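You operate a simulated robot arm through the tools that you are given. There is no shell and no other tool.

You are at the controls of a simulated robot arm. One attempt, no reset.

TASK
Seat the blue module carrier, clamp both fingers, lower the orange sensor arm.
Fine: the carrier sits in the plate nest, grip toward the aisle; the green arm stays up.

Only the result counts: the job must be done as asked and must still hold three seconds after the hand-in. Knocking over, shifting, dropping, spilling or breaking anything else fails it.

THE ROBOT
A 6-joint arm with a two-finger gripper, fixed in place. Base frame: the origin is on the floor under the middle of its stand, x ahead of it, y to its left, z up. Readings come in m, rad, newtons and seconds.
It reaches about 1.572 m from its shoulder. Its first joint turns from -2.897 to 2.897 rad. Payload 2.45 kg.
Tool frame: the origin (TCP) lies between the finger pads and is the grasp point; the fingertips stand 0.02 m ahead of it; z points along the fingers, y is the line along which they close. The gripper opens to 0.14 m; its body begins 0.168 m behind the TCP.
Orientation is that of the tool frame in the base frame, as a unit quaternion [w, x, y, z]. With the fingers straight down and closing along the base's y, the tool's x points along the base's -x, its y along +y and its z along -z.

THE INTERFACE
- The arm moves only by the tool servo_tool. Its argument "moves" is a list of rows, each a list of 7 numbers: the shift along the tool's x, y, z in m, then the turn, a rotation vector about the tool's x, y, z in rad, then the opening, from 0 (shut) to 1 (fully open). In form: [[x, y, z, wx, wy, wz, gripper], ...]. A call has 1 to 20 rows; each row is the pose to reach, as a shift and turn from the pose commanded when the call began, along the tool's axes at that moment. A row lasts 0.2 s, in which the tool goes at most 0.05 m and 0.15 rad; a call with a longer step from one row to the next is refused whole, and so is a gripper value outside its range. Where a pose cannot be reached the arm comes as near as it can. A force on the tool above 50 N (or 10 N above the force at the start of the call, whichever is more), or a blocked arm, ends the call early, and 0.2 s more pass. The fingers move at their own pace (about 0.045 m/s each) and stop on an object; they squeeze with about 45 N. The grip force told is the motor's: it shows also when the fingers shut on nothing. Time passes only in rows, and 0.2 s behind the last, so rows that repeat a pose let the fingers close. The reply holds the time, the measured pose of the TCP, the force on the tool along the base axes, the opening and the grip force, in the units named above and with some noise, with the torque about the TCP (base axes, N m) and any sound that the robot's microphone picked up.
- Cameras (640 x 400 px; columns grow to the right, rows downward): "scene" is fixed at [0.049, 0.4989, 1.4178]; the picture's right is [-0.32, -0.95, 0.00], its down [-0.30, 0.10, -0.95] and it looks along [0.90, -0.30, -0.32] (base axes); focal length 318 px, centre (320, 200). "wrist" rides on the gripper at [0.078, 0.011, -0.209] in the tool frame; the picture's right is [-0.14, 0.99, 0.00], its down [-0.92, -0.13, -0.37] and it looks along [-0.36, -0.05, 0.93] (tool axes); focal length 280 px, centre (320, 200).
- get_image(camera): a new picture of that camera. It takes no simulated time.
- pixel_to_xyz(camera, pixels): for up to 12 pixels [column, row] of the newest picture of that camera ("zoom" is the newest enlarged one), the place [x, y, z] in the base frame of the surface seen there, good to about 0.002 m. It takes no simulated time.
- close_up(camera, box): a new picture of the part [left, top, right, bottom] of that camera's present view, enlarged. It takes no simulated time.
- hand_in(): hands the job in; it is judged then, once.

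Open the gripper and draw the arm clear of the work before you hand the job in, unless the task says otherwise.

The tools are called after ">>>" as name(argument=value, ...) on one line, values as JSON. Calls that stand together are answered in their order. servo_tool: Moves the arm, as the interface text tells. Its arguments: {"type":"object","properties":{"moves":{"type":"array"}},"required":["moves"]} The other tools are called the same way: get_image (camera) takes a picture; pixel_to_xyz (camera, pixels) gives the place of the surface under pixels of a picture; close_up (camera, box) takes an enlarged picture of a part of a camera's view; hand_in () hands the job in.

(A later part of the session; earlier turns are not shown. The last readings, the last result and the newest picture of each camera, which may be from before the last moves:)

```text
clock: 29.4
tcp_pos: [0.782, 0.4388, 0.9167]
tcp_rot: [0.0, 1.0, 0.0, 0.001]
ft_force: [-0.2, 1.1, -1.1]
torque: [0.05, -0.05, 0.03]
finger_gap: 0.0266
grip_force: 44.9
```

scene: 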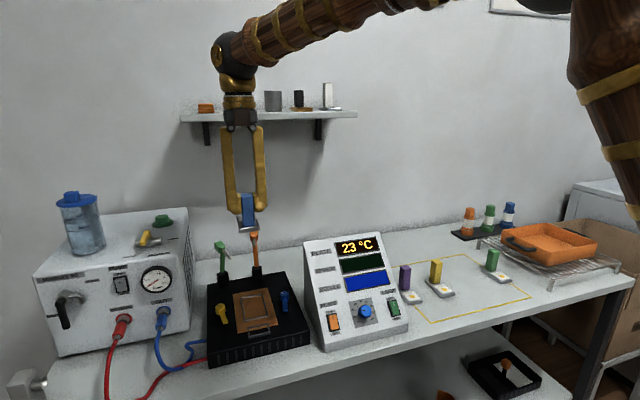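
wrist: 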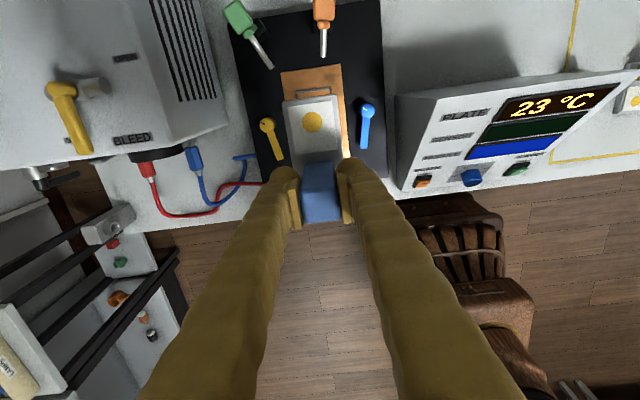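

Still only about -1 N; one more millimetre.

>>> servo_tool(moves=[[0, 0, 0.0005, 0, 0, 0, 0], [0, 0, 0.001, 0, 0, 0, 0], [0, 0, 0.001, 0, 0, 0, 0]])

>>> close_up(camera="scene", box=[235, 280, 285, 335])

>>> pixel_to_xyz(camera="zoom", pixels=[[225, 255], [290, 243], [350, 230], [340, 200], [230, 225], [275, 30]])

```text
clock: 30.2
tcp_pos: [0.7818, 0.4396, 0.917]
tcp_rot: [0.0, 1.0, 0.0, 0.0]
ft_force: [-3.4, 3.5, 16.7]
torque: [0.09, -0.1, 0.03]
finger_gap: 0.0267
grip_force: 45.5
```

```text
7.27 times, centred on (260, 308) of scene
```

zoom: 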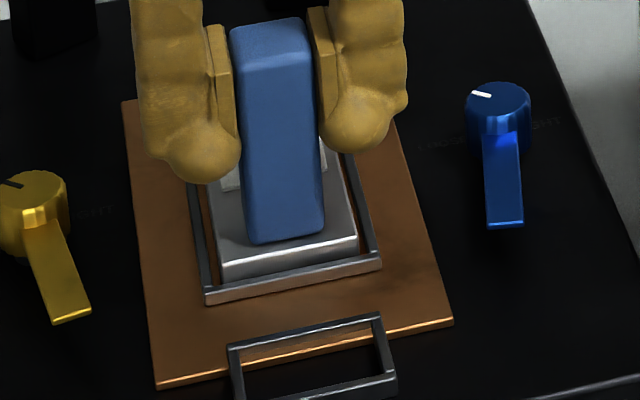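

```text
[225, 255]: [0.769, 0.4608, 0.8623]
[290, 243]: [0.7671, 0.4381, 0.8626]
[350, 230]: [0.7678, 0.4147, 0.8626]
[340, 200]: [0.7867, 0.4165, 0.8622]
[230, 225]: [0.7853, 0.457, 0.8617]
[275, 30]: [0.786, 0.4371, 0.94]
```

Contact at ~17 N with the carrier top at 0.862: it is seated. Opening the gripper modestly, then rising.

>>> servo_tool(moves=[[0, 0, -0.0008, 0, 0, 0, 0.0], [0, 0, -0.0008, 0, 0, 0, 0.4], [0, 0, -0.0008, 0, 0, 0, 0.4], [0, 0, -0.0008, 0, 0, 0, 0.4], [0, 0, -0.0008, 0, 0, 0, 0.4], [0, 0, -0.02, 0, 0, 0, 0.4], [0, 0, -0.06, 0, 0, 0, 0.4], [0, 0, -0.1, 0, 0, 0, 0.4], [0, 0, -0.14, 0, 0, 0, 0.4], [0, 0, -0.18, 0, 0, 0, 0.4]])

>>> get_image(camera="wrist")

>>> close_up(camera="scene", box=[215, 255, 305, 345])

```text
clock: 32.4
tcp_pos: [0.7828, 0.4382, 1.0959]
tcp_rot: [0.0, 1.0, -0.001, 0.0]
ft_force: [-0.5, 0.3, -0.5]
torque: [0.02, -0.01, 0.0]
finger_gap: 0.0562
grip_force: 0.0
```

```text
taken
```

wrist: 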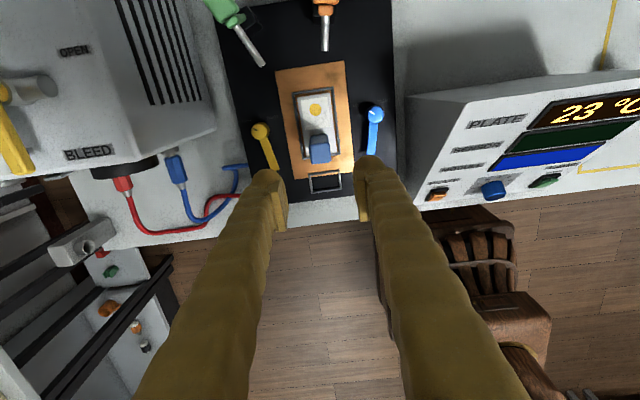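

```text
4.44 times, centred on (260, 300) of scene
```

zoom: 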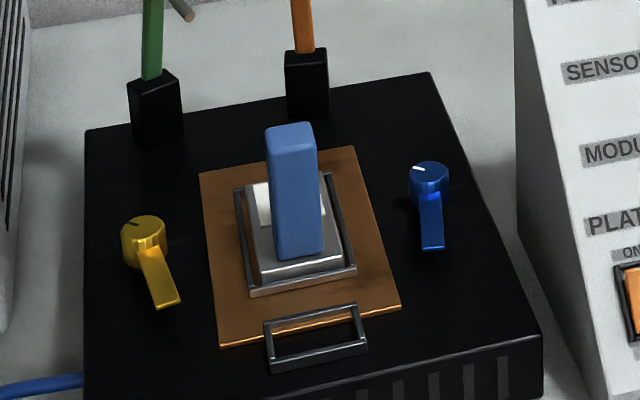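

The carrier is seated in the nest. I'll zoom in on the nest and both clamps from the wrist camera.

>>> close_up(camera="wrist", box=[240, 60, 400, 180])

>>> close_up(camera="wrist", box=[355, 95, 390, 160])

>>> pixel_to_xyz(camera="zoom", pixels=[[320, 60], [340, 60], [300, 60], [330, 200], [320, 300]])

```text
3.33 times, centred on (320, 120) of wrist
```

zoom: 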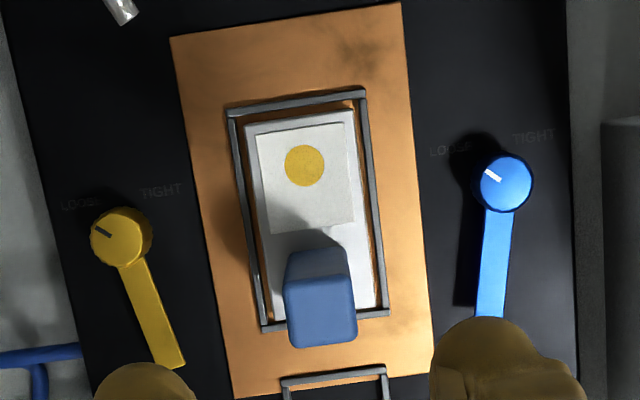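

```text
6.15 times, centred on (372, 128) of wrist
```

zoom: 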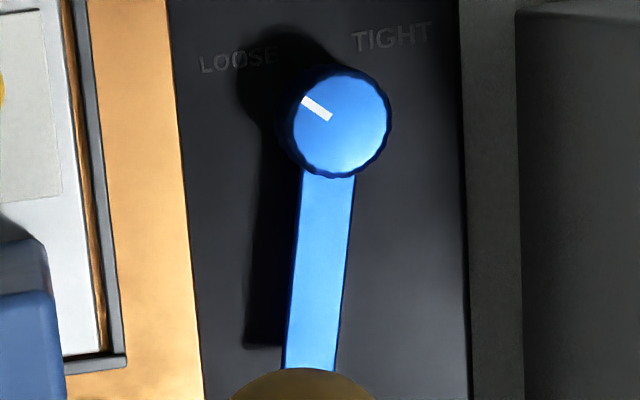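

```text
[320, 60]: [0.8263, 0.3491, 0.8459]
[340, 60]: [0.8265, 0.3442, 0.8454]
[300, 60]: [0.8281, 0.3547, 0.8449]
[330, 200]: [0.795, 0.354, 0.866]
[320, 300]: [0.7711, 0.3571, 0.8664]
```

LOOSE sits at left-back and TIGHT at right-back of each knob. I'll measure the blue knob's centre and lever geometry from this zoom.

>>> pixel_to_xyz(camera="zoom", pixels=[[341, 121], [296, 121], [386, 121], [341, 75], [341, 168], [305, 100], [328, 117], [302, 220], [350, 220], [286, 365], [336, 365], [310, 366]])

```text
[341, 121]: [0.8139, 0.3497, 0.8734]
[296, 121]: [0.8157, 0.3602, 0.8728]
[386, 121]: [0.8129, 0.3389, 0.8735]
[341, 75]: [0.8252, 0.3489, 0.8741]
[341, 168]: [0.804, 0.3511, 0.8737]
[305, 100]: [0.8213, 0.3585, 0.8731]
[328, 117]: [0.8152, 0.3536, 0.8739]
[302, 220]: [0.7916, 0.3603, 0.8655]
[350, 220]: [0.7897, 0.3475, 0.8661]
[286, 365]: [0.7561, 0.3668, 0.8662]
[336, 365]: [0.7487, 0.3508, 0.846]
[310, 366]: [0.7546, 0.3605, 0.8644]
```

Blue knob centre is (0.8146,0.3496), lever direction 169.6°, lever ~13 mm wide. I'll position the nearly closed gripper (28 mm gap) above the lever, aligned across it.

>>> servo_tool(moves=[[-0.004, 0.041, 0, 0, 0, 0.09, 0.2], [-0.0081, 0.082, 0, 0, 0, 0.1815, 0.2], [-0.0081, 0.082, 0.045, 0, 0, 0.1815, 0.2], [-0.0081, 0.082, 0.09, 0, 0, 0.1815, 0.2], [-0.0081, 0.082, 0.135, 0, 0, 0.1815, 0.2], [-0.0081, 0.082, 0.135, 0, 0, 0.1815, 0.2]])

>>> get_image(camera="wrist")

>>> close_up(camera="scene", box=[230, 250, 330, 330])

```text
clock: 33.8
tcp_pos: [0.7753, 0.3561, 0.9603]
tcp_rot: [0.0, 0.996, -0.092, 0.0]
ft_force: [0.0, 0.2, -0.1]
torque: [0.0, -0.03, 0.02]
finger_gap: 0.0282
grip_force: 0.0
```

```text
taken
```

wrist: 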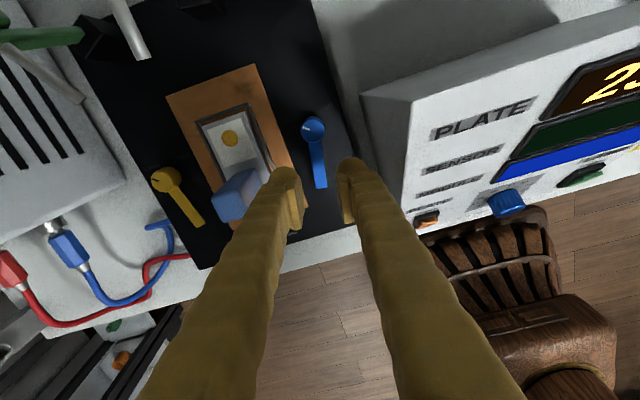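

```text
5.00 times, centred on (280, 290) of scene
```

zoom: 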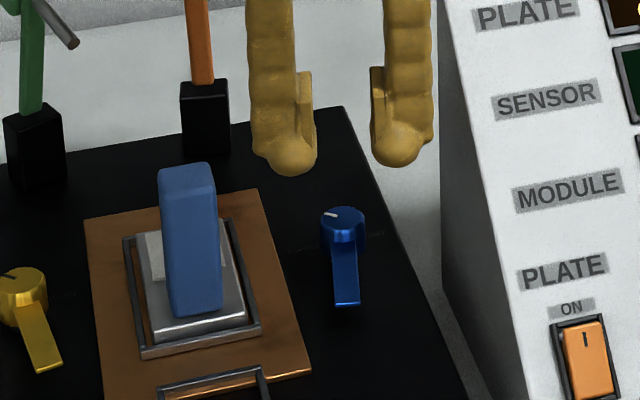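

The gap is centred over the blue lever line; I'll move 10 mm closer to the pivot (smaller sweep) and lower the tips to about z 0.857, beside the lever.

>>> servo_tool(moves=[[0.01, 0, 0, 0, 0, 0, 0.18], [0.01, 0, 0.03, 0, 0, 0, 0.18], [0.01, 0, 0.055, 0, 0, 0, 0.18], [0.01, 0, 0.072, 0, 0, 0, 0.18], [0.01, 0, 0.083, 0, 0, 0, 0.18], [0.01, 0, 0.083, 0, 0, 0, 0.18]])

>>> close_up(camera="scene", box=[245, 270, 325, 330])

>>> get_image(camera="wrist")

```text
clock: 35.2
tcp_pos: [0.7835, 0.3545, 0.8784]
tcp_rot: [0.0, 0.996, -0.092, 0.0]
ft_force: [-0.1, 0.1, 0.6]
torque: [0.02, 0.05, -0.02]
finger_gap: 0.0252
grip_force: 0.0
```

```text
6.67 times, centred on (285, 300) of scene
```

zoom: 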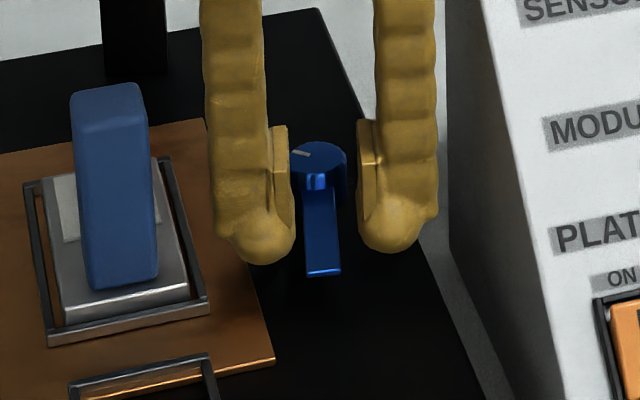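

```text
taken
```

wrist: 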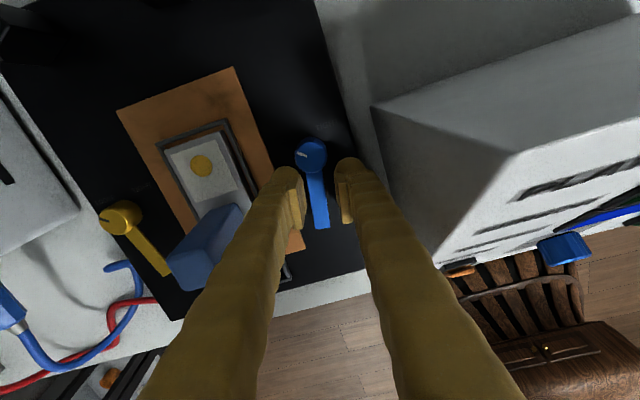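

The lever is caged between the tips. I'll make a small test swing (about 20° toward the nest) with the gap narrowed, then check whether the lever and the knob mark move.

>>> servo_tool(moves=[[0, 0, 0, 0, 0, 0, 0.13], [0, 0, 0, 0, 0, 0, 0.13], [0.0002, -0.0038, 0, 0, 0, 0.12, 0.13], [0.0009, -0.0076, 0, 0, 0, 0.24, 0.13], [0.0021, -0.0113, 0, 0, 0, 0.36, 0.13], [0.0021, -0.0113, 0, 0, 0, 0.36, 0.13]])

>>> close_up(camera="scene", box=[245, 270, 325, 330])

>>> close_up(camera="wrist", box=[240, 100, 400, 240])

```text
clock: 36.6
tcp_pos: [0.7883, 0.3659, 0.8775]
tcp_rot: [0.0, 0.963, -0.269, 0.0]
ft_force: [0.4, -0.3, -0.8]
torque: [0.01, 0.01, 0.05]
finger_gap: 0.0183
grip_force: 0.0
```

```text
6.67 times, centred on (285, 300) of scene
```

zoom: 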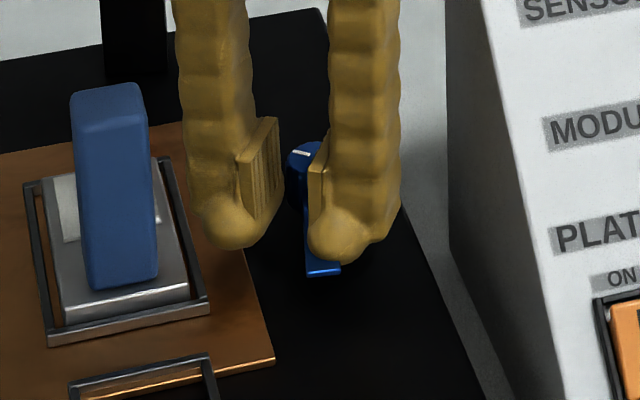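

```text
2.86 times, centred on (320, 170) of wrist
```

zoom: 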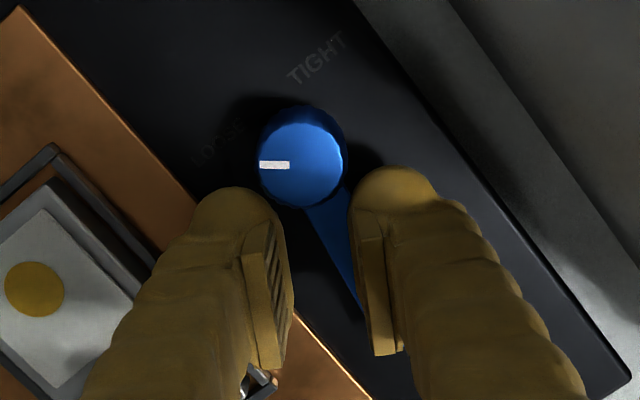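

The lever doesn't seem to have moved and no force shows. I'll zoom in and measure fingertip heights against the lever.

>>> close_up(camera="scene", box=[265, 280, 305, 310])

>>> pixel_to_xyz(camera="zoom", pixels=[[340, 330], [350, 290], [320, 300], [290, 290], [320, 345], [290, 350], [345, 350], [120, 280], [160, 220], [300, 230], [280, 200], [310, 180]])

```text
13.33 times, centred on (285, 295) of scene
```

zoom: 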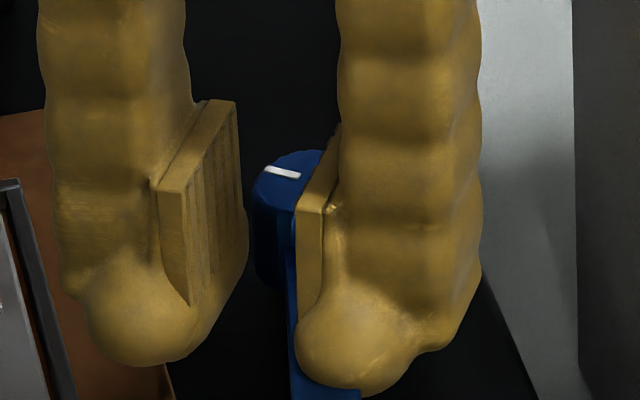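

```text
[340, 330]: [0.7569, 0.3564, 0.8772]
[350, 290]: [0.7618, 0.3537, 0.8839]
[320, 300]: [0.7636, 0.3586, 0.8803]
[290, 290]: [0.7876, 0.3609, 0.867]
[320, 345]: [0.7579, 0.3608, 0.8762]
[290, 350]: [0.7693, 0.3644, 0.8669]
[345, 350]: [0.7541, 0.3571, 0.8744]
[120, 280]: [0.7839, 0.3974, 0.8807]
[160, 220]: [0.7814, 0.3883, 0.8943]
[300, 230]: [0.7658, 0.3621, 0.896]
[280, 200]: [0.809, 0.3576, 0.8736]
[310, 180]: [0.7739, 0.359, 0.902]
```

>>> pixel_to_xyz(camera="zoom", pixels=[[370, 384], [350, 380], [390, 375], [330, 375], [140, 358], [110, 345], [420, 350], [440, 340], [305, 390], [325, 392], [300, 370], [345, 395]])

>>> close_up(camera="wrist", box=[290, 130, 370, 230])

```text
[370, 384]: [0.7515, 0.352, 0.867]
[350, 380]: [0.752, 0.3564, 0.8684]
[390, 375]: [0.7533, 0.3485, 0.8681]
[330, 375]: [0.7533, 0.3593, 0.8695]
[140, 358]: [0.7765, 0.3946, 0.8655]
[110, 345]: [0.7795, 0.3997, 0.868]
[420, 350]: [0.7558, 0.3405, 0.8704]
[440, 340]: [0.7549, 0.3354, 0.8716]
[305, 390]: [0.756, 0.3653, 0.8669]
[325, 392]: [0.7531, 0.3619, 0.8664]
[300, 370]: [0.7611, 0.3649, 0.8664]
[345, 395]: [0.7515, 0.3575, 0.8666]
```

```text
4.00 times, centred on (330, 180) of wrist
```

zoom: 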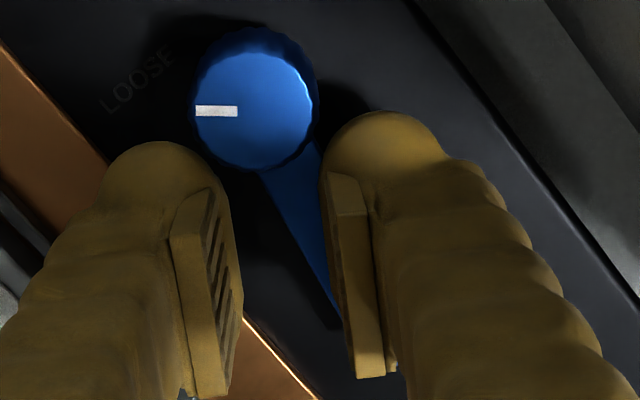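

Lever and mark are both unmoved. I'll measure the pad's lower end and ball heights once more to see whether the tips pass above the lever.

>>> close_up(camera="scene", box=[265, 280, 305, 310])

>>> pixel_to_xyz(camera="zoom", pixels=[[192, 295], [205, 280], [225, 265], [240, 240], [200, 330], [215, 310], [240, 270], [310, 300], [300, 315], [298, 345], [180, 300], [170, 250]])

```text
13.33 times, centred on (285, 295) of scene
```

zoom: 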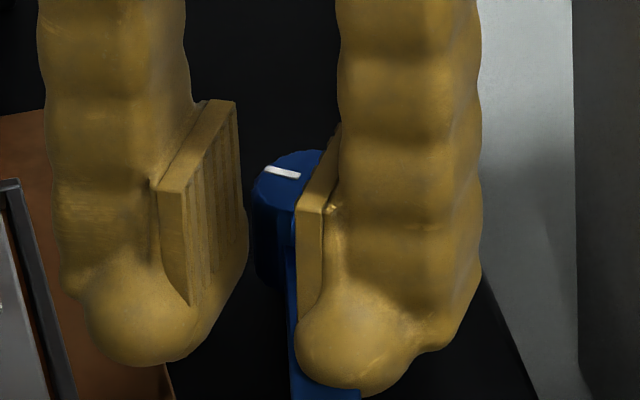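

```text
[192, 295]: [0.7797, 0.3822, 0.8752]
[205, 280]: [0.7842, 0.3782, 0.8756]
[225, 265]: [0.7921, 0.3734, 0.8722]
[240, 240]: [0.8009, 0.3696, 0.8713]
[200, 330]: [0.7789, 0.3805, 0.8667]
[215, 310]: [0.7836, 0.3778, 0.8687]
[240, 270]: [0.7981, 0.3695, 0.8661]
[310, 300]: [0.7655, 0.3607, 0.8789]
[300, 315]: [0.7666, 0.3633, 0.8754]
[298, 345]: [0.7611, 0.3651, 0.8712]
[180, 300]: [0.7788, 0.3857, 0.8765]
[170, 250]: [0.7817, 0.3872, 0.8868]
```

The tips passed over the lever without contact, so the lever seems not to be the thing to push. I'll instead test the knob: rise, centre over the blue knob with the gripper open to 63 mm.

>>> servo_tool(moves=[[0, 0, -0.03, 0, 0, 0, 0.13], [0.016, 0, -0.06, 0, 0, -0.135, 0.45], [0.032, 0, -0.06, 0, 0, -0.27, 0.45], [0.032, 0, -0.06, 0, 0, -0.405, 0.45], [0.032, 0, -0.06, 0, 0, -0.541, 0.45], [0.032, 0, -0.06, 0, 0, -0.541, 0.45]])

>>> get_image(camera="wrist")

>>> close_up(camera="scene", box=[230, 250, 330, 330])

```text
clock: 38.0
tcp_pos: [0.8151, 0.3494, 0.9383]
tcp_rot: [0.0, 1.0, 0.0, -0.001]
ft_force: [0.4, 0.4, 0.4]
torque: [0.0, 0.0, 0.03]
finger_gap: 0.0632
grip_force: 0.1
```

```text
taken
```

wrist: 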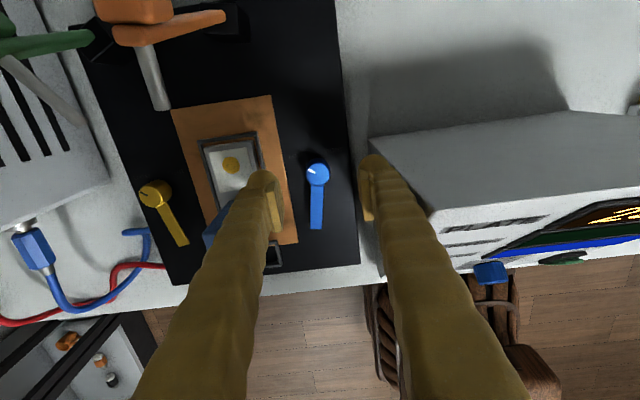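

```text
5.00 times, centred on (280, 290) of scene
```

zoom: 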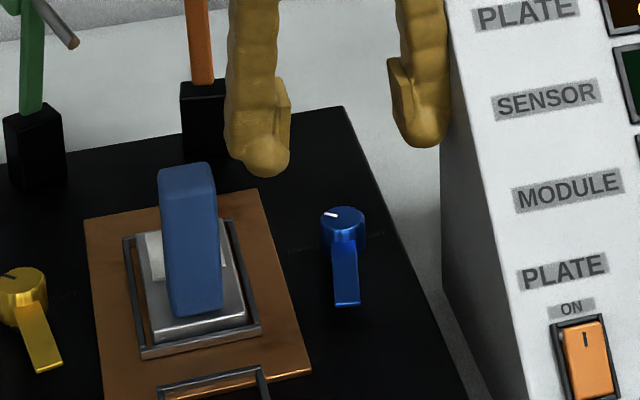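

I'll narrow to 45 mm to stay clear of the instrument and the carrier, then lower around the blue knob.

>>> servo_tool(moves=[[0, 0, 0, 0, 0, 0, 0.32], [0, 0, 0, 0, 0, 0, 0.32], [0, 0, 0.03, 0, 0, 0, 0.32], [0, 0, 0.05, 0, 0, 0, 0.32], [0, 0, 0.0645, 0, 0, 0, 0.32], [0, 0, 0.0645, 0, 0, 0, 0.32]])

>>> close_up(camera="scene", box=[245, 270, 325, 330])

>>> close_up(camera="wrist", box=[240, 120, 400, 240])

```text
clock: 39.4
tcp_pos: [0.8157, 0.3484, 0.8718]
tcp_rot: [0.001, 1.0, -0.001, 0.0]
ft_force: [0.0, 0.4, -0.7]
torque: [-0.04, -0.01, -0.01]
finger_gap: 0.0447
grip_force: 0.1
```

```text
6.67 times, centred on (285, 300) of scene
```

zoom: 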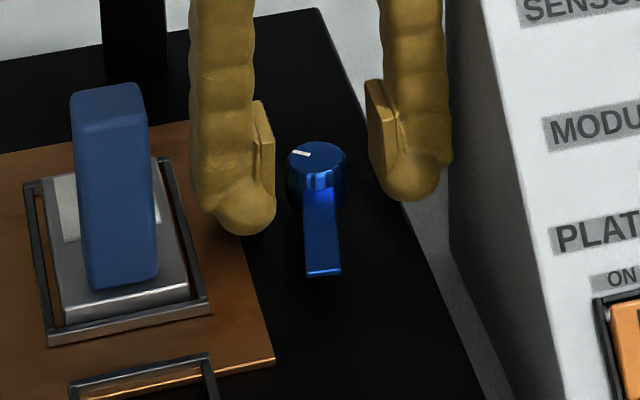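

```text
3.33 times, centred on (320, 180) of wrist
```

zoom: 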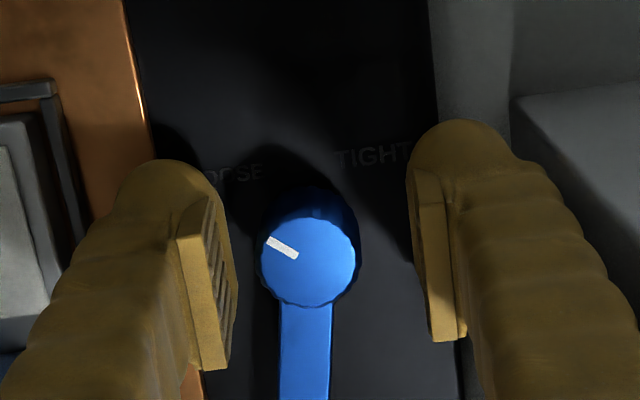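

The knob is well centred between the pads. Closing on it.

>>> servo_tool(moves=[[0, 0, 0, 0, 0, 0, 0.1], [0, 0, 0, 0, 0, 0, 0.1], [0, 0, 0, 0, 0, 0, 0.1], [0, 0, 0, 0, 0, 0, 0.1]])

>>> close_up(camera="scene", box=[245, 270, 325, 330])

```text
clock: 40.4
tcp_pos: [0.816, 0.3488, 0.8712]
tcp_rot: [0.001, 1.0, -0.001, 0.0]
ft_force: [1.5, 23.3, -4.2]
torque: [0.16, -0.02, -0.08]
finger_gap: 0.0298
grip_force: 12.3
```

```text
6.67 times, centred on (285, 300) of scene
```

zoom: 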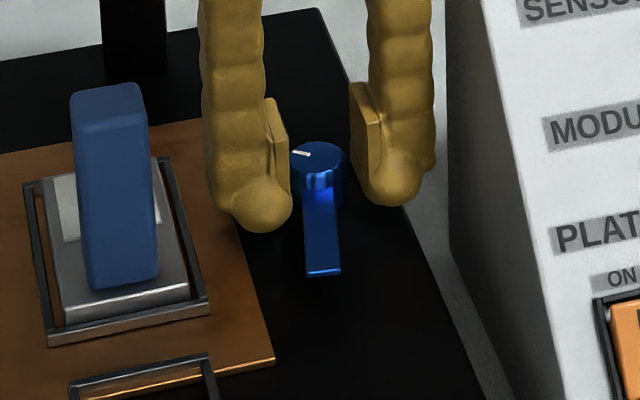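

Only the left pad touches (+y reaction 23 N, gap 29.8 mm), so the knob centre is ~2 mm further +y. I'll shift +2 mm in y and finish closing.

>>> servo_tool(moves=[[0, -0.001, 0, 0, 0, 0, 0.1], [0, -0.002, 0, 0, 0, 0, 0.1], [0, -0.002, 0, 0, 0, 0, 0.0], [0, -0.002, 0, 0, 0, 0, 0.0]])

```text
clock: 41.4
tcp_pos: [0.8157, 0.3508, 0.8715]
tcp_rot: [0.0, 1.0, -0.002, 0.0]
ft_force: [0.6, 23.4, -1.4]
torque: [0.24, -0.01, -0.08]
finger_gap: 0.0246
grip_force: 39.2
```

Now gripped at 24.6 mm, still with 23 N sideways; I'll nudge another 1.5 mm in +y to balance.

>>> servo_tool(moves=[[0, -0.0008, 0, 0, 0, 0, 0.0], [0, -0.0015, 0, 0, 0, 0, 0.0], [0, -0.0015, 0, 0, 0, 0, 0.0]])

>>> close_up(camera="scene", box=[245, 270, 325, 330])

```text
clock: 42.2
tcp_pos: [0.8149, 0.3519, 0.8729]
tcp_rot: [0.001, 1.0, -0.001, -0.001]
ft_force: [1.7, -10.9, -1.6]
torque: [-0.14, 0.03, -0.12]
finger_gap: 0.0247
grip_force: 44.5
```

```text
6.67 times, centred on (285, 300) of scene
```

zoom: 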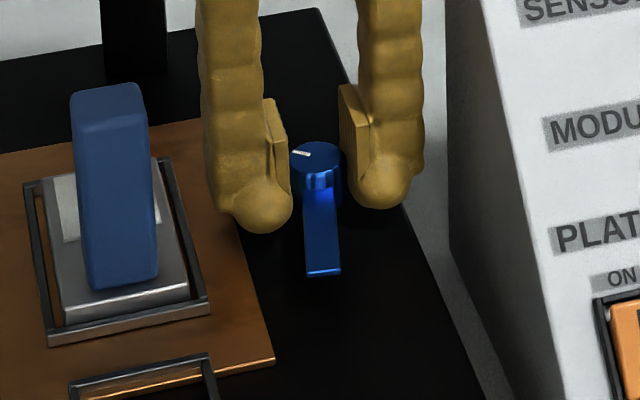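

Balanced now (-11 N). I'll turn clockwise (toward TIGHT) by 0.5 rad and watch the knob mark and lever.

>>> servo_tool(moves=[[0, 0.0004, 0, 0, 0, 0.08, 0.0], [0, 0.0004, 0, 0, 0, 0.16, 0.0], [0, 0.0004, 0, 0, 0, 0.24, 0.0], [0, 0.0004, 0, 0, 0, 0.32, 0.0], [0, 0.0004, 0, 0, 0, 0.4, 0.0], [0, 0.0004, 0, 0, 0, 0.5, 0.0], [0, 0.0004, 0, 0, 0, 0.5, 0.0]])

>>> close_up(camera="scene", box=[245, 270, 325, 330])

>>> close_up(camera="wrist", box=[240, 120, 400, 240])

```text
clock: 43.8
tcp_pos: [0.8158, 0.3508, 0.8713]
tcp_rot: [0.0, 0.968, -0.25, 0.0]
ft_force: [-5.6, -42.5, -1.3]
torque: [-0.46, 0.03, 0.01]
finger_gap: 0.0245
grip_force: 45.1
```

```text
6.67 times, centred on (285, 300) of scene
```

zoom: 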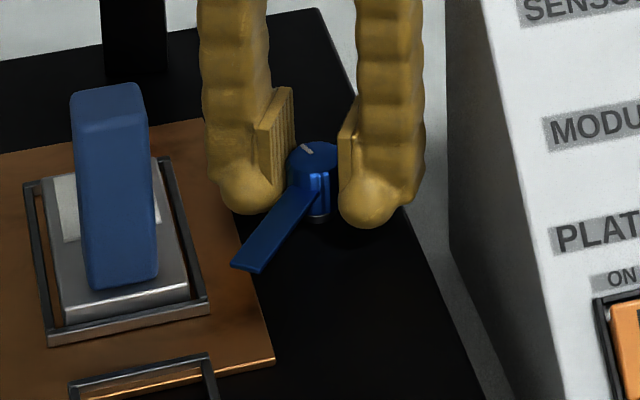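

```text
3.33 times, centred on (320, 180) of wrist
```

zoom: 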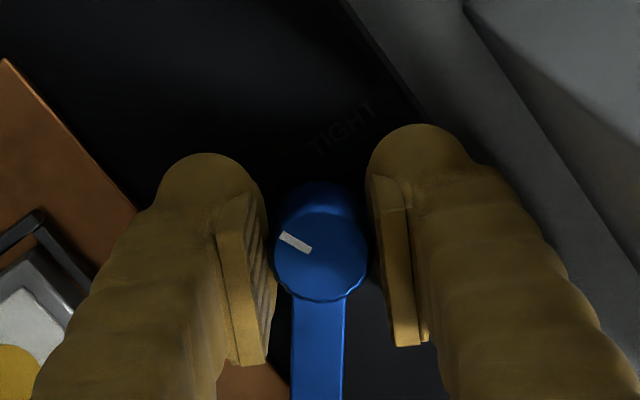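

The knob and lever turn together: the mark moves toward TIGHT and the finger swings toward the nest. Sideways force is -42 N in y, so I'll relieve it by shifting about -1.2 mm in y before continuing.

>>> servo_tool(moves=[[0.0003, 0.0005, 0, 0, 0, 0, 0.0], [0.0006, 0.001, 0, 0, 0, 0, 0.0], [0.0006, 0.001, 0, 0, 0, 0, 0.0]])

```text
clock: 44.6
tcp_pos: [0.8141, 0.3523, 0.8725]
tcp_rot: [0.001, 0.969, -0.249, -0.001]
ft_force: [-14.1, -32.9, -12.4]
torque: [-0.26, 0.18, 0.05]
finger_gap: 0.0246
grip_force: 45.1
```

Force is now along the closing axis; relieving 1.4 mm more along tool y.

>>> servo_tool(moves=[[0, 0.0007, 0, 0, 0, 0, 0.0], [0, 0.0014, 0, 0, 0, 0, 0.0], [0, 0.0014, 0, 0, 0, 0, 0.0]])

```text
clock: 45.4
tcp_pos: [0.8161, 0.3516, 0.8719]
tcp_rot: [0.0, 0.968, -0.249, 0.0]
ft_force: [-15.2, 0.1, -26.9]
torque: [0.09, 0.15, 0.02]
finger_gap: 0.0244
grip_force: 44.8
```

Forces are acceptable. Continuing clockwise another 0.5 rad in small steps.

>>> servo_tool(moves=[[0, 0, 0, 0, 0, 0.08, 0.0], [0, 0, 0, 0, 0, 0.16, 0.0], [0, 0, 0, 0, 0, 0.24, 0.0], [0, 0, 0, 0, 0, 0.32, 0.0], [0, 0, 0, 0, 0, 0.4, 0.0], [0, 0, 0, 0, 0, 0.48, 0.0], [0, 0, 0, 0, 0, 0.48, 0.0]])

>>> close_up(camera="scene", box=[245, 270, 325, 330])

>>> close_up(camera="wrist", box=[240, 120, 400, 240])

```text
clock: 47.0
tcp_pos: [0.8142, 0.3505, 0.8731]
tcp_rot: [0.0, 0.882, -0.471, 0.0]
ft_force: [-19.6, 11.3, -16.0]
torque: [0.33, 0.13, 0.0]
finger_gap: 0.0244
grip_force: 45.5
```

```text
6.67 times, centred on (285, 300) of scene
```

zoom: 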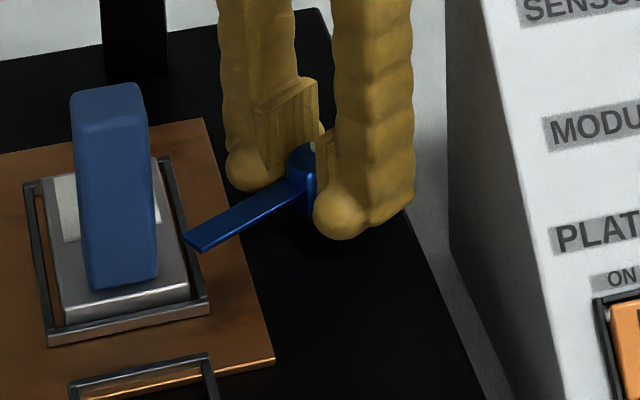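

```text
3.33 times, centred on (320, 180) of wrist
```

zoom: 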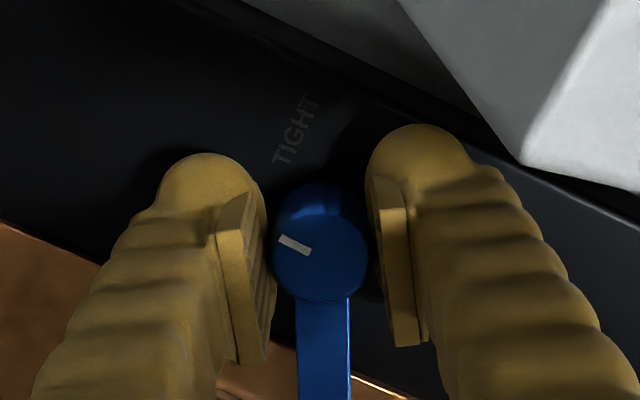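

Lever is now at about 114° and the mark about -3°, still easy. Continuing clockwise another 0.36 rad while watching force, torque and sound.

>>> servo_tool(moves=[[0, 0, 0, 0, 0, 0.06, 0.0], [0, 0, 0, 0, 0, 0.12, 0.0], [0, 0, 0, 0, 0, 0.18, 0.0], [0, 0, 0, 0, 0, 0.24, 0.0], [0, 0, 0, 0, 0, 0.3, 0.0], [0, 0, 0, 0, 0, 0.36, 0.0], [0, 0, 0, 0, 0, 0.36, 0.0]])

>>> close_up(camera="scene", box=[245, 270, 325, 330])

>>> close_up(camera="wrist", box=[240, 120, 400, 240])

```text
clock: 48.6
tcp_pos: [0.8149, 0.3497, 0.8744]
tcp_rot: [0.0, 0.783, -0.622, 0.0]
ft_force: [-26.1, -6.5, 4.9]
torque: [-0.12, 0.25, 0.05]
finger_gap: 0.0245
grip_force: 44.9
```

```text
6.67 times, centred on (285, 300) of scene
```

zoom: 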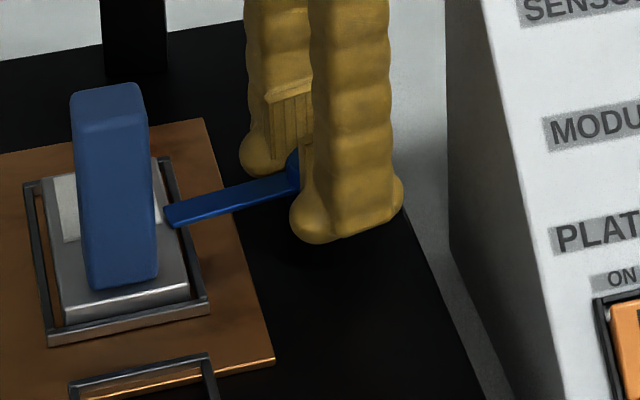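

```text
3.33 times, centred on (320, 180) of wrist
```

zoom: 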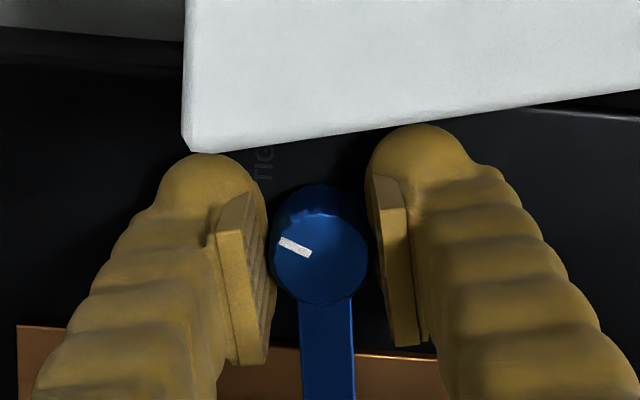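

The lever is now across the rim onto the carrier edge (about 93°), mark near -23°. I'll go on in small steps to find the TIGHT stop.

>>> servo_tool(moves=[[0, 0, 0, 0, 0, 0.05, 0.0], [0, 0, 0, 0, 0, 0.1, 0.0], [0, 0, 0, 0, 0, 0.15, 0.0], [0, 0, 0, 0, 0, 0.2, 0.0], [0, 0, 0, 0, 0, 0.2, 0.0]])

>>> close_up(camera="scene", box=[245, 270, 325, 330])

>>> close_up(camera="wrist", box=[240, 120, 400, 240])

```text
clock: 49.8
tcp_pos: [0.8134, 0.3499, 0.874]
tcp_rot: [0.0, 0.717, -0.697, 0.0]
ft_force: [-20.8, -10.3, 5.6]
torque: [-0.06, 0.19, 0.05]
finger_gap: 0.0244
grip_force: 44.9
```

```text
6.67 times, centred on (285, 300) of scene
```

zoom: 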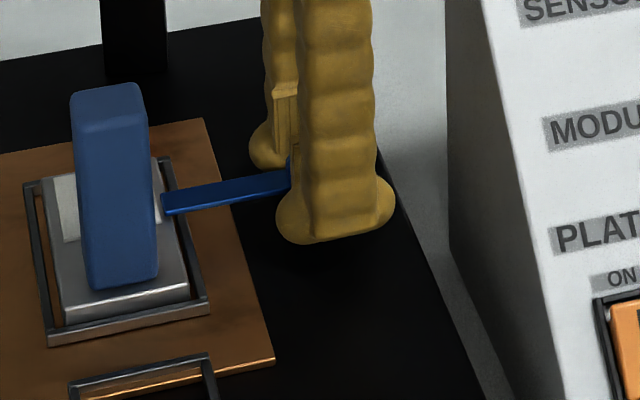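

```text
3.33 times, centred on (320, 180) of wrist
```

zoom: 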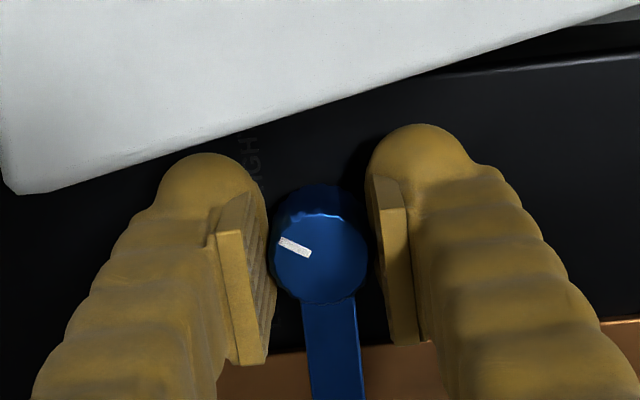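

The mark is at about -35° and the finger at about 90° across the carrier edge (it is geared slightly to the knob). Continuing toward TIGHT.

>>> servo_tool(moves=[[0, 0, 0, 0, 0, 0.05, 0.0], [0, 0, 0, 0, 0, 0.1, 0.0], [0, 0, 0, 0, 0, 0.15, 0.0], [0, 0, 0, 0, 0, 0.2, 0.0], [0, 0, 0, 0, 0, 0.2, 0.0]])

>>> close_up(camera="scene", box=[245, 270, 325, 330])

>>> close_up(camera="wrist", box=[240, 120, 400, 240])

```text
clock: 51.0
tcp_pos: [0.8137, 0.3501, 0.872]
tcp_rot: [-0.001, -0.644, 0.765, 0.0]
ft_force: [-40.6, -19.2, 13.4]
torque: [-0.3, 0.59, 0.08]
finger_gap: 0.0244
grip_force: 45.0
```

```text
6.67 times, centred on (285, 300) of scene
```

zoom: 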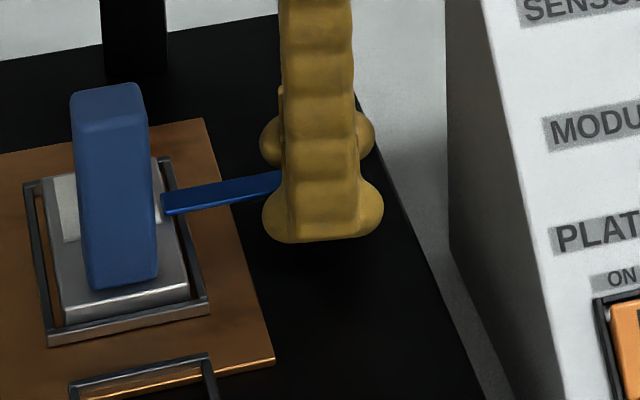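

```text
3.33 times, centred on (320, 180) of wrist
```

zoom: 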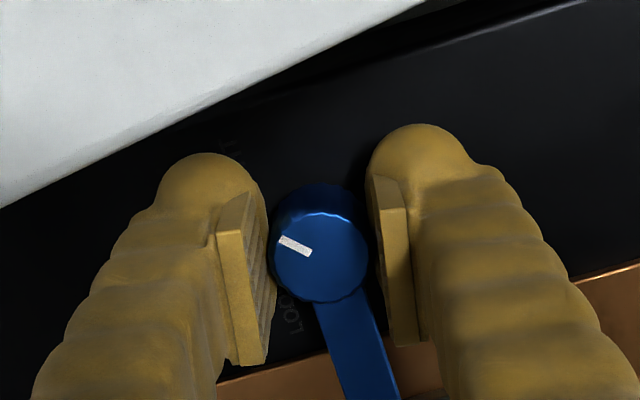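

The finger stays at its end position over the carrier while the knob now tightens (mark ~-47°). Side force is ~45 N, so I relieve by about 1 mm along it, then turn a bit more.

>>> servo_tool(moves=[[0.0003, 0.0005, 0, 0, 0, 0, 0.0], [0.0006, 0.001, 0, 0, 0, 0, 0.0], [0.0006, 0.001, 0, 0, 0, 0, 0.0]])

```text
clock: 51.8
tcp_pos: [0.8139, 0.349, 0.8731]
tcp_rot: [0.0, -0.644, 0.765, 0.0]
ft_force: [-18.8, -6.5, 1.3]
torque: [0.08, 0.14, 0.01]
finger_gap: 0.0242
grip_force: 45.3
```

Force is down to 20 N. Turning another 0.15 rad clockwise.

>>> servo_tool(moves=[[0, 0, 0, 0, 0, 0.05, 0.0], [0, 0, 0, 0, 0, 0.1, 0.0], [0, 0, 0, 0, 0, 0.15, 0.0], [0, 0, 0, 0, 0, 0.15, 0.0]])

>>> close_up(camera="wrist", box=[240, 120, 400, 240])

```text
clock: 52.8
tcp_pos: [0.8133, 0.3501, 0.8725]
tcp_rot: [0.001, -0.584, 0.811, 0.0]
ft_force: [3.7, 2.9, -0.6]
torque: [0.08, -0.06, 0.29]
finger_gap: 0.0245
grip_force: 45.1
```

```text
3.33 times, centred on (320, 180) of wrist
```

zoom: 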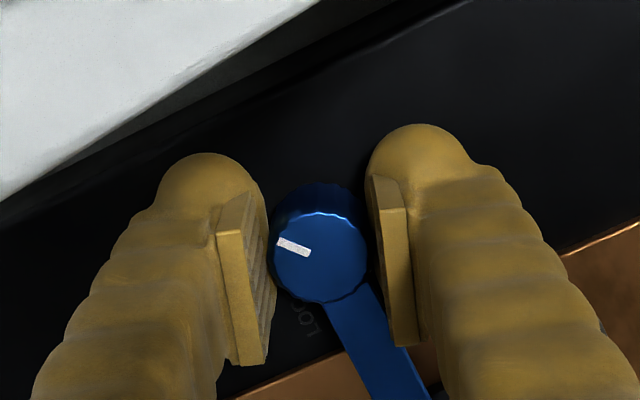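

A reaction torque of 0.29 N·m now resists, so the TIGHT stop is reached. I'll press a little more to be sure, then look.

>>> servo_tool(moves=[[0, 0, 0, 0, 0, 0.04, 0.0], [0, 0, 0, 0, 0, 0.08, 0.0], [0, 0, 0, 0, 0, 0.08, 0.0]])

>>> close_up(camera="wrist", box=[240, 120, 400, 240])

```text
clock: 53.6
tcp_pos: [0.8139, 0.3495, 0.874]
tcp_rot: [0.0, -0.551, 0.834, 0.0]
ft_force: [1.6, -3.7, 9.3]
torque: [-0.08, 0.01, 0.25]
finger_gap: 0.0247
grip_force: 45.1
```

```text
3.33 times, centred on (320, 180) of wrist
```

zoom: 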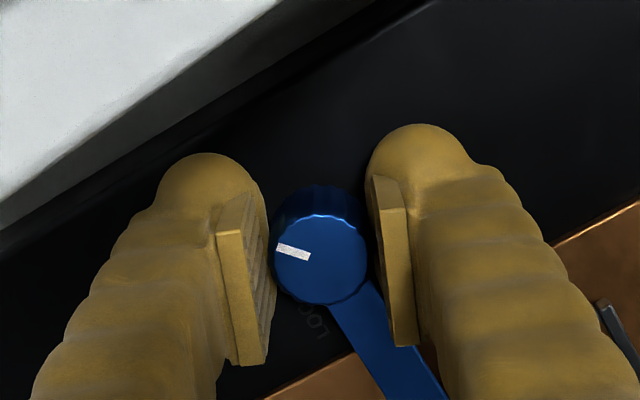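

The grip now slips at the stop, so blue is tight. Releasing and rising.

>>> servo_tool(moves=[[0, 0, 0, 0, 0, 0, 0.3], [0, 0, 0, 0, 0, 0, 0.3], [0, 0, 0, 0, 0, 0, 0.3], [0, 0, -0.02, 0, 0, 0, 0.3], [0, 0, -0.06, 0, 0, 0, 0.3], [0, 0, -0.1, 0, 0, 0, 0.3], [0, 0, -0.14, 0, 0, 0, 0.3], [0, 0, -0.18, 0, 0, 0, 0.3], [0, 0, -0.18, 0, 0, 0, 0.3]])

>>> close_up(camera="scene", box=[215, 265, 315, 340])

>>> get_image(camera="wrist")

```text
clock: 55.6
tcp_pos: [0.8142, 0.3508, 1.0562]
tcp_rot: [0.0, -0.553, 0.833, -0.001]
ft_force: [0.7, 0.1, 0.2]
torque: [0.02, 0.04, -0.01]
finger_gap: 0.042
grip_force: 0.0
```

```text
5.33 times, centred on (265, 302) of scene
```

zoom: 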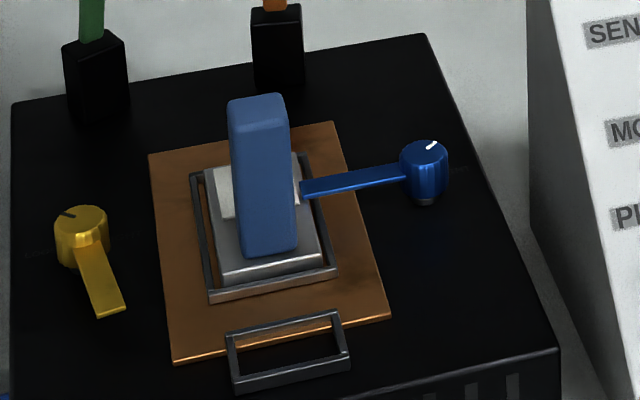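

```text
taken
```

wrist: 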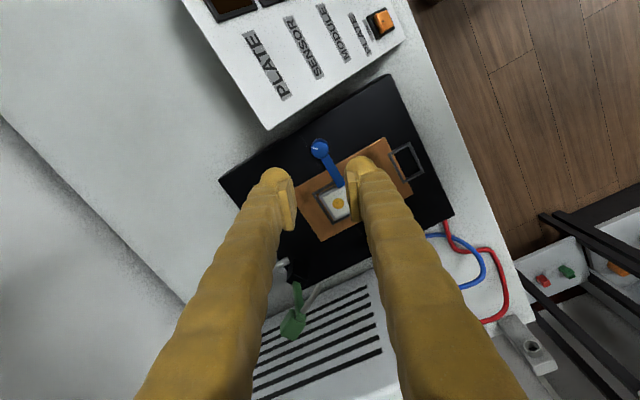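

Blue finger lies on the carrier edge with its mark at TIGHT. Now I'll move over to the yellow knob, turning the tool back to 180° on the way.

>>> servo_tool(moves=[[-0.0116, 0.0049, 0, 0, 0, -0.1407, 0.32], [-0.0231, 0.0097, 0, 0, 0, -0.2814, 0.32], [-0.0347, 0.0146, 0, 0, 0, -0.4221, 0.32], [-0.0462, 0.0194, 0, 0, 0, -0.5629, 0.32], [-0.0578, 0.0243, 0, 0, 0, -0.7036, 0.32], [-0.0693, 0.0291, 0, 0, 0, -0.8443, 0.32], [-0.0809, 0.034, 0, 0, 0, -0.985, 0.32], [-0.0925, 0.0389, 0, 0, 0, -1.1257, 0.32], [-0.104, 0.0437, 0, 0, 0, -1.2664, 0.32], [-0.1156, 0.0486, 0, 0, 0, -1.4071, 0.32], [-0.1271, 0.0534, 0, 0, 0, -1.5479, 0.32], [-0.1387, 0.0583, 0, 0, 0, -1.6886, 0.32], [-0.1502, 0.0631, 0, 0, 0, -1.8293, 0.32], [-0.1618, 0.068, 0, 0, 0, -1.97, 0.32], [-0.1618, 0.068, 0, 0, 0, -1.97, 0.32]])

>>> get_image(camera="wrist")

>>> get_image(camera="scene")

```text
clock: 58.8
tcp_pos: [0.8145, 0.5263, 1.0533]
tcp_rot: [0.0, 1.0, -0.001, 0.0]
ft_force: [-0.1, -0.4, -0.1]
torque: [-0.01, 0.0, 0.02]
finger_gap: 0.0446
grip_force: 0.0
```

```text
taken
```

wrist: 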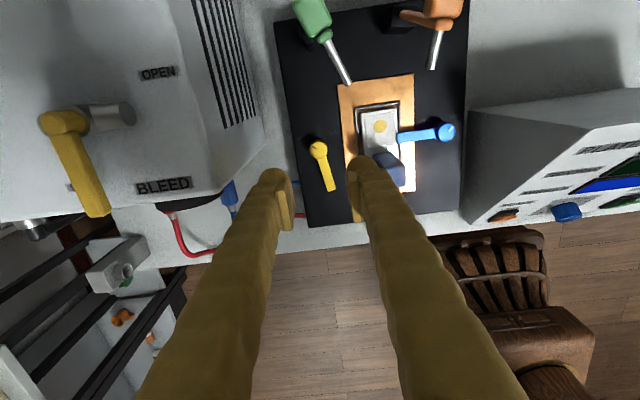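

```text
taken
```

scene: 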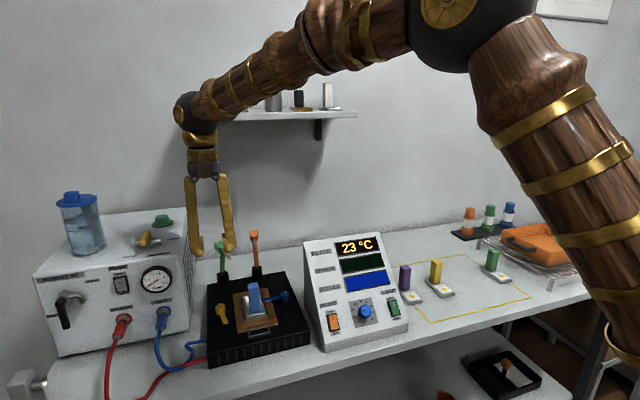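

I'll zoom on the yellow knob and the clamped carrier, and measure the pump box edge for clearance.

>>> pixel_to_xyz(camera="wrist", pixels=[[262, 140], [225, 190], [205, 160], [180, 60], [222, 130], [165, 195], [78, 160], [270, 170]])

>>> close_up(camera="wrist", box=[295, 125, 355, 200])

>>> pixel_to_xyz(camera="zoom", pixels=[[320, 200], [280, 200], [360, 200], [320, 160], [320, 240]])

>>> close_up(camera="wrist", box=[330, 70, 470, 200])

```text
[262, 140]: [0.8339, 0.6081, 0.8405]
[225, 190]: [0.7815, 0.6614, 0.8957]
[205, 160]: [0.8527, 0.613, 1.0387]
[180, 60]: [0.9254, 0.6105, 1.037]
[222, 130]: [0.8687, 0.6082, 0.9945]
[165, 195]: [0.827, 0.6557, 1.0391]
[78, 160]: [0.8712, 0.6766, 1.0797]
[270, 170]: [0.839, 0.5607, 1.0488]
```

```text
5.33 times, centred on (325, 162) of wrist
```

zoom: 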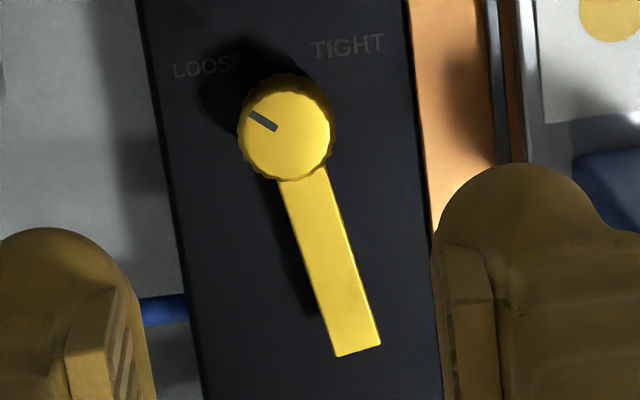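

```text
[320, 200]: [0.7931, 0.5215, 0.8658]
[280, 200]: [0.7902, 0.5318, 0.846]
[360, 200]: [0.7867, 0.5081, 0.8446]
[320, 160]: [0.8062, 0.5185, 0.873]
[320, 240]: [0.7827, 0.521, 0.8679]
```

```text
3.08 times, centred on (400, 135) of wrist
```

zoom: 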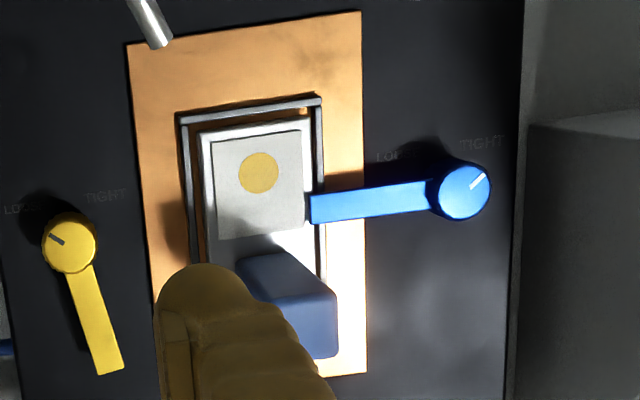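

Blue's mark now reads TIGHT with the finger tip on the carrier edge. I'll measure the finger tip overlap and carrier edges in this zoom, then the yellow knob centre.

>>> pixel_to_xyz(camera="zoom", pixels=[[313, 195], [313, 218], [322, 207], [305, 190], [310, 170], [309, 150], [205, 150], [202, 180], [315, 130], [188, 180], [310, 240], [258, 172]])

>>> close_up(camera="wrist", box=[295, 125, 355, 200])

>>> pixel_to_xyz(camera="zoom", pixels=[[285, 128], [241, 128], [329, 128], [285, 82], [285, 172], [250, 114], [277, 129], [303, 180], [330, 350], [380, 345], [308, 260], [350, 250]])

```text
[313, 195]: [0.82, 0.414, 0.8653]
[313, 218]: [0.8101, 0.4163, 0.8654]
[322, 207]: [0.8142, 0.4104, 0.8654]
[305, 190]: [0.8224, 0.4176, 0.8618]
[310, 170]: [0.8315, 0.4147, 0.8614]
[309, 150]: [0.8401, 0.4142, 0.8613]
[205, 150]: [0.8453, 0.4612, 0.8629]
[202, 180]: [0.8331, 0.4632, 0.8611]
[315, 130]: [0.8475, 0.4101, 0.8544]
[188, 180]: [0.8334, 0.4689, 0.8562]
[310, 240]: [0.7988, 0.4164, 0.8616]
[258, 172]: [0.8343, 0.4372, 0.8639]
```

```text
5.33 times, centred on (325, 162) of wrist
```

zoom: 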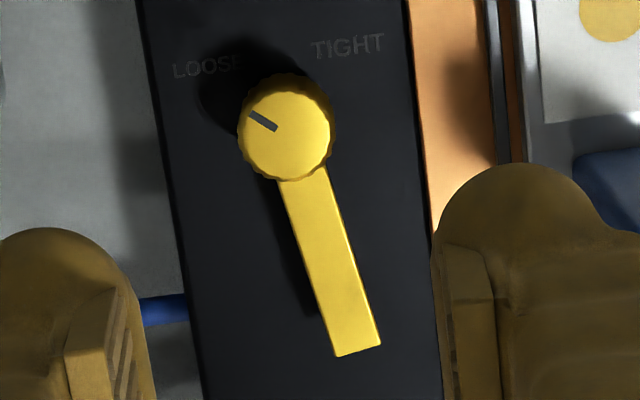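

```text
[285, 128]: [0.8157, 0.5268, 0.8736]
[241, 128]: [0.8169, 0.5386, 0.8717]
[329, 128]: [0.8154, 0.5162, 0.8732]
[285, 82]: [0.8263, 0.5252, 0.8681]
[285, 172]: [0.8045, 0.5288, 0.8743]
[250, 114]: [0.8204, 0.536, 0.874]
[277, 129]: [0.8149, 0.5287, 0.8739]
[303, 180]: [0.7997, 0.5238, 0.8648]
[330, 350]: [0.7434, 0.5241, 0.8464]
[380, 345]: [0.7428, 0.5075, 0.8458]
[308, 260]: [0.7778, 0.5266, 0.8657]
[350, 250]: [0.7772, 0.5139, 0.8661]
```

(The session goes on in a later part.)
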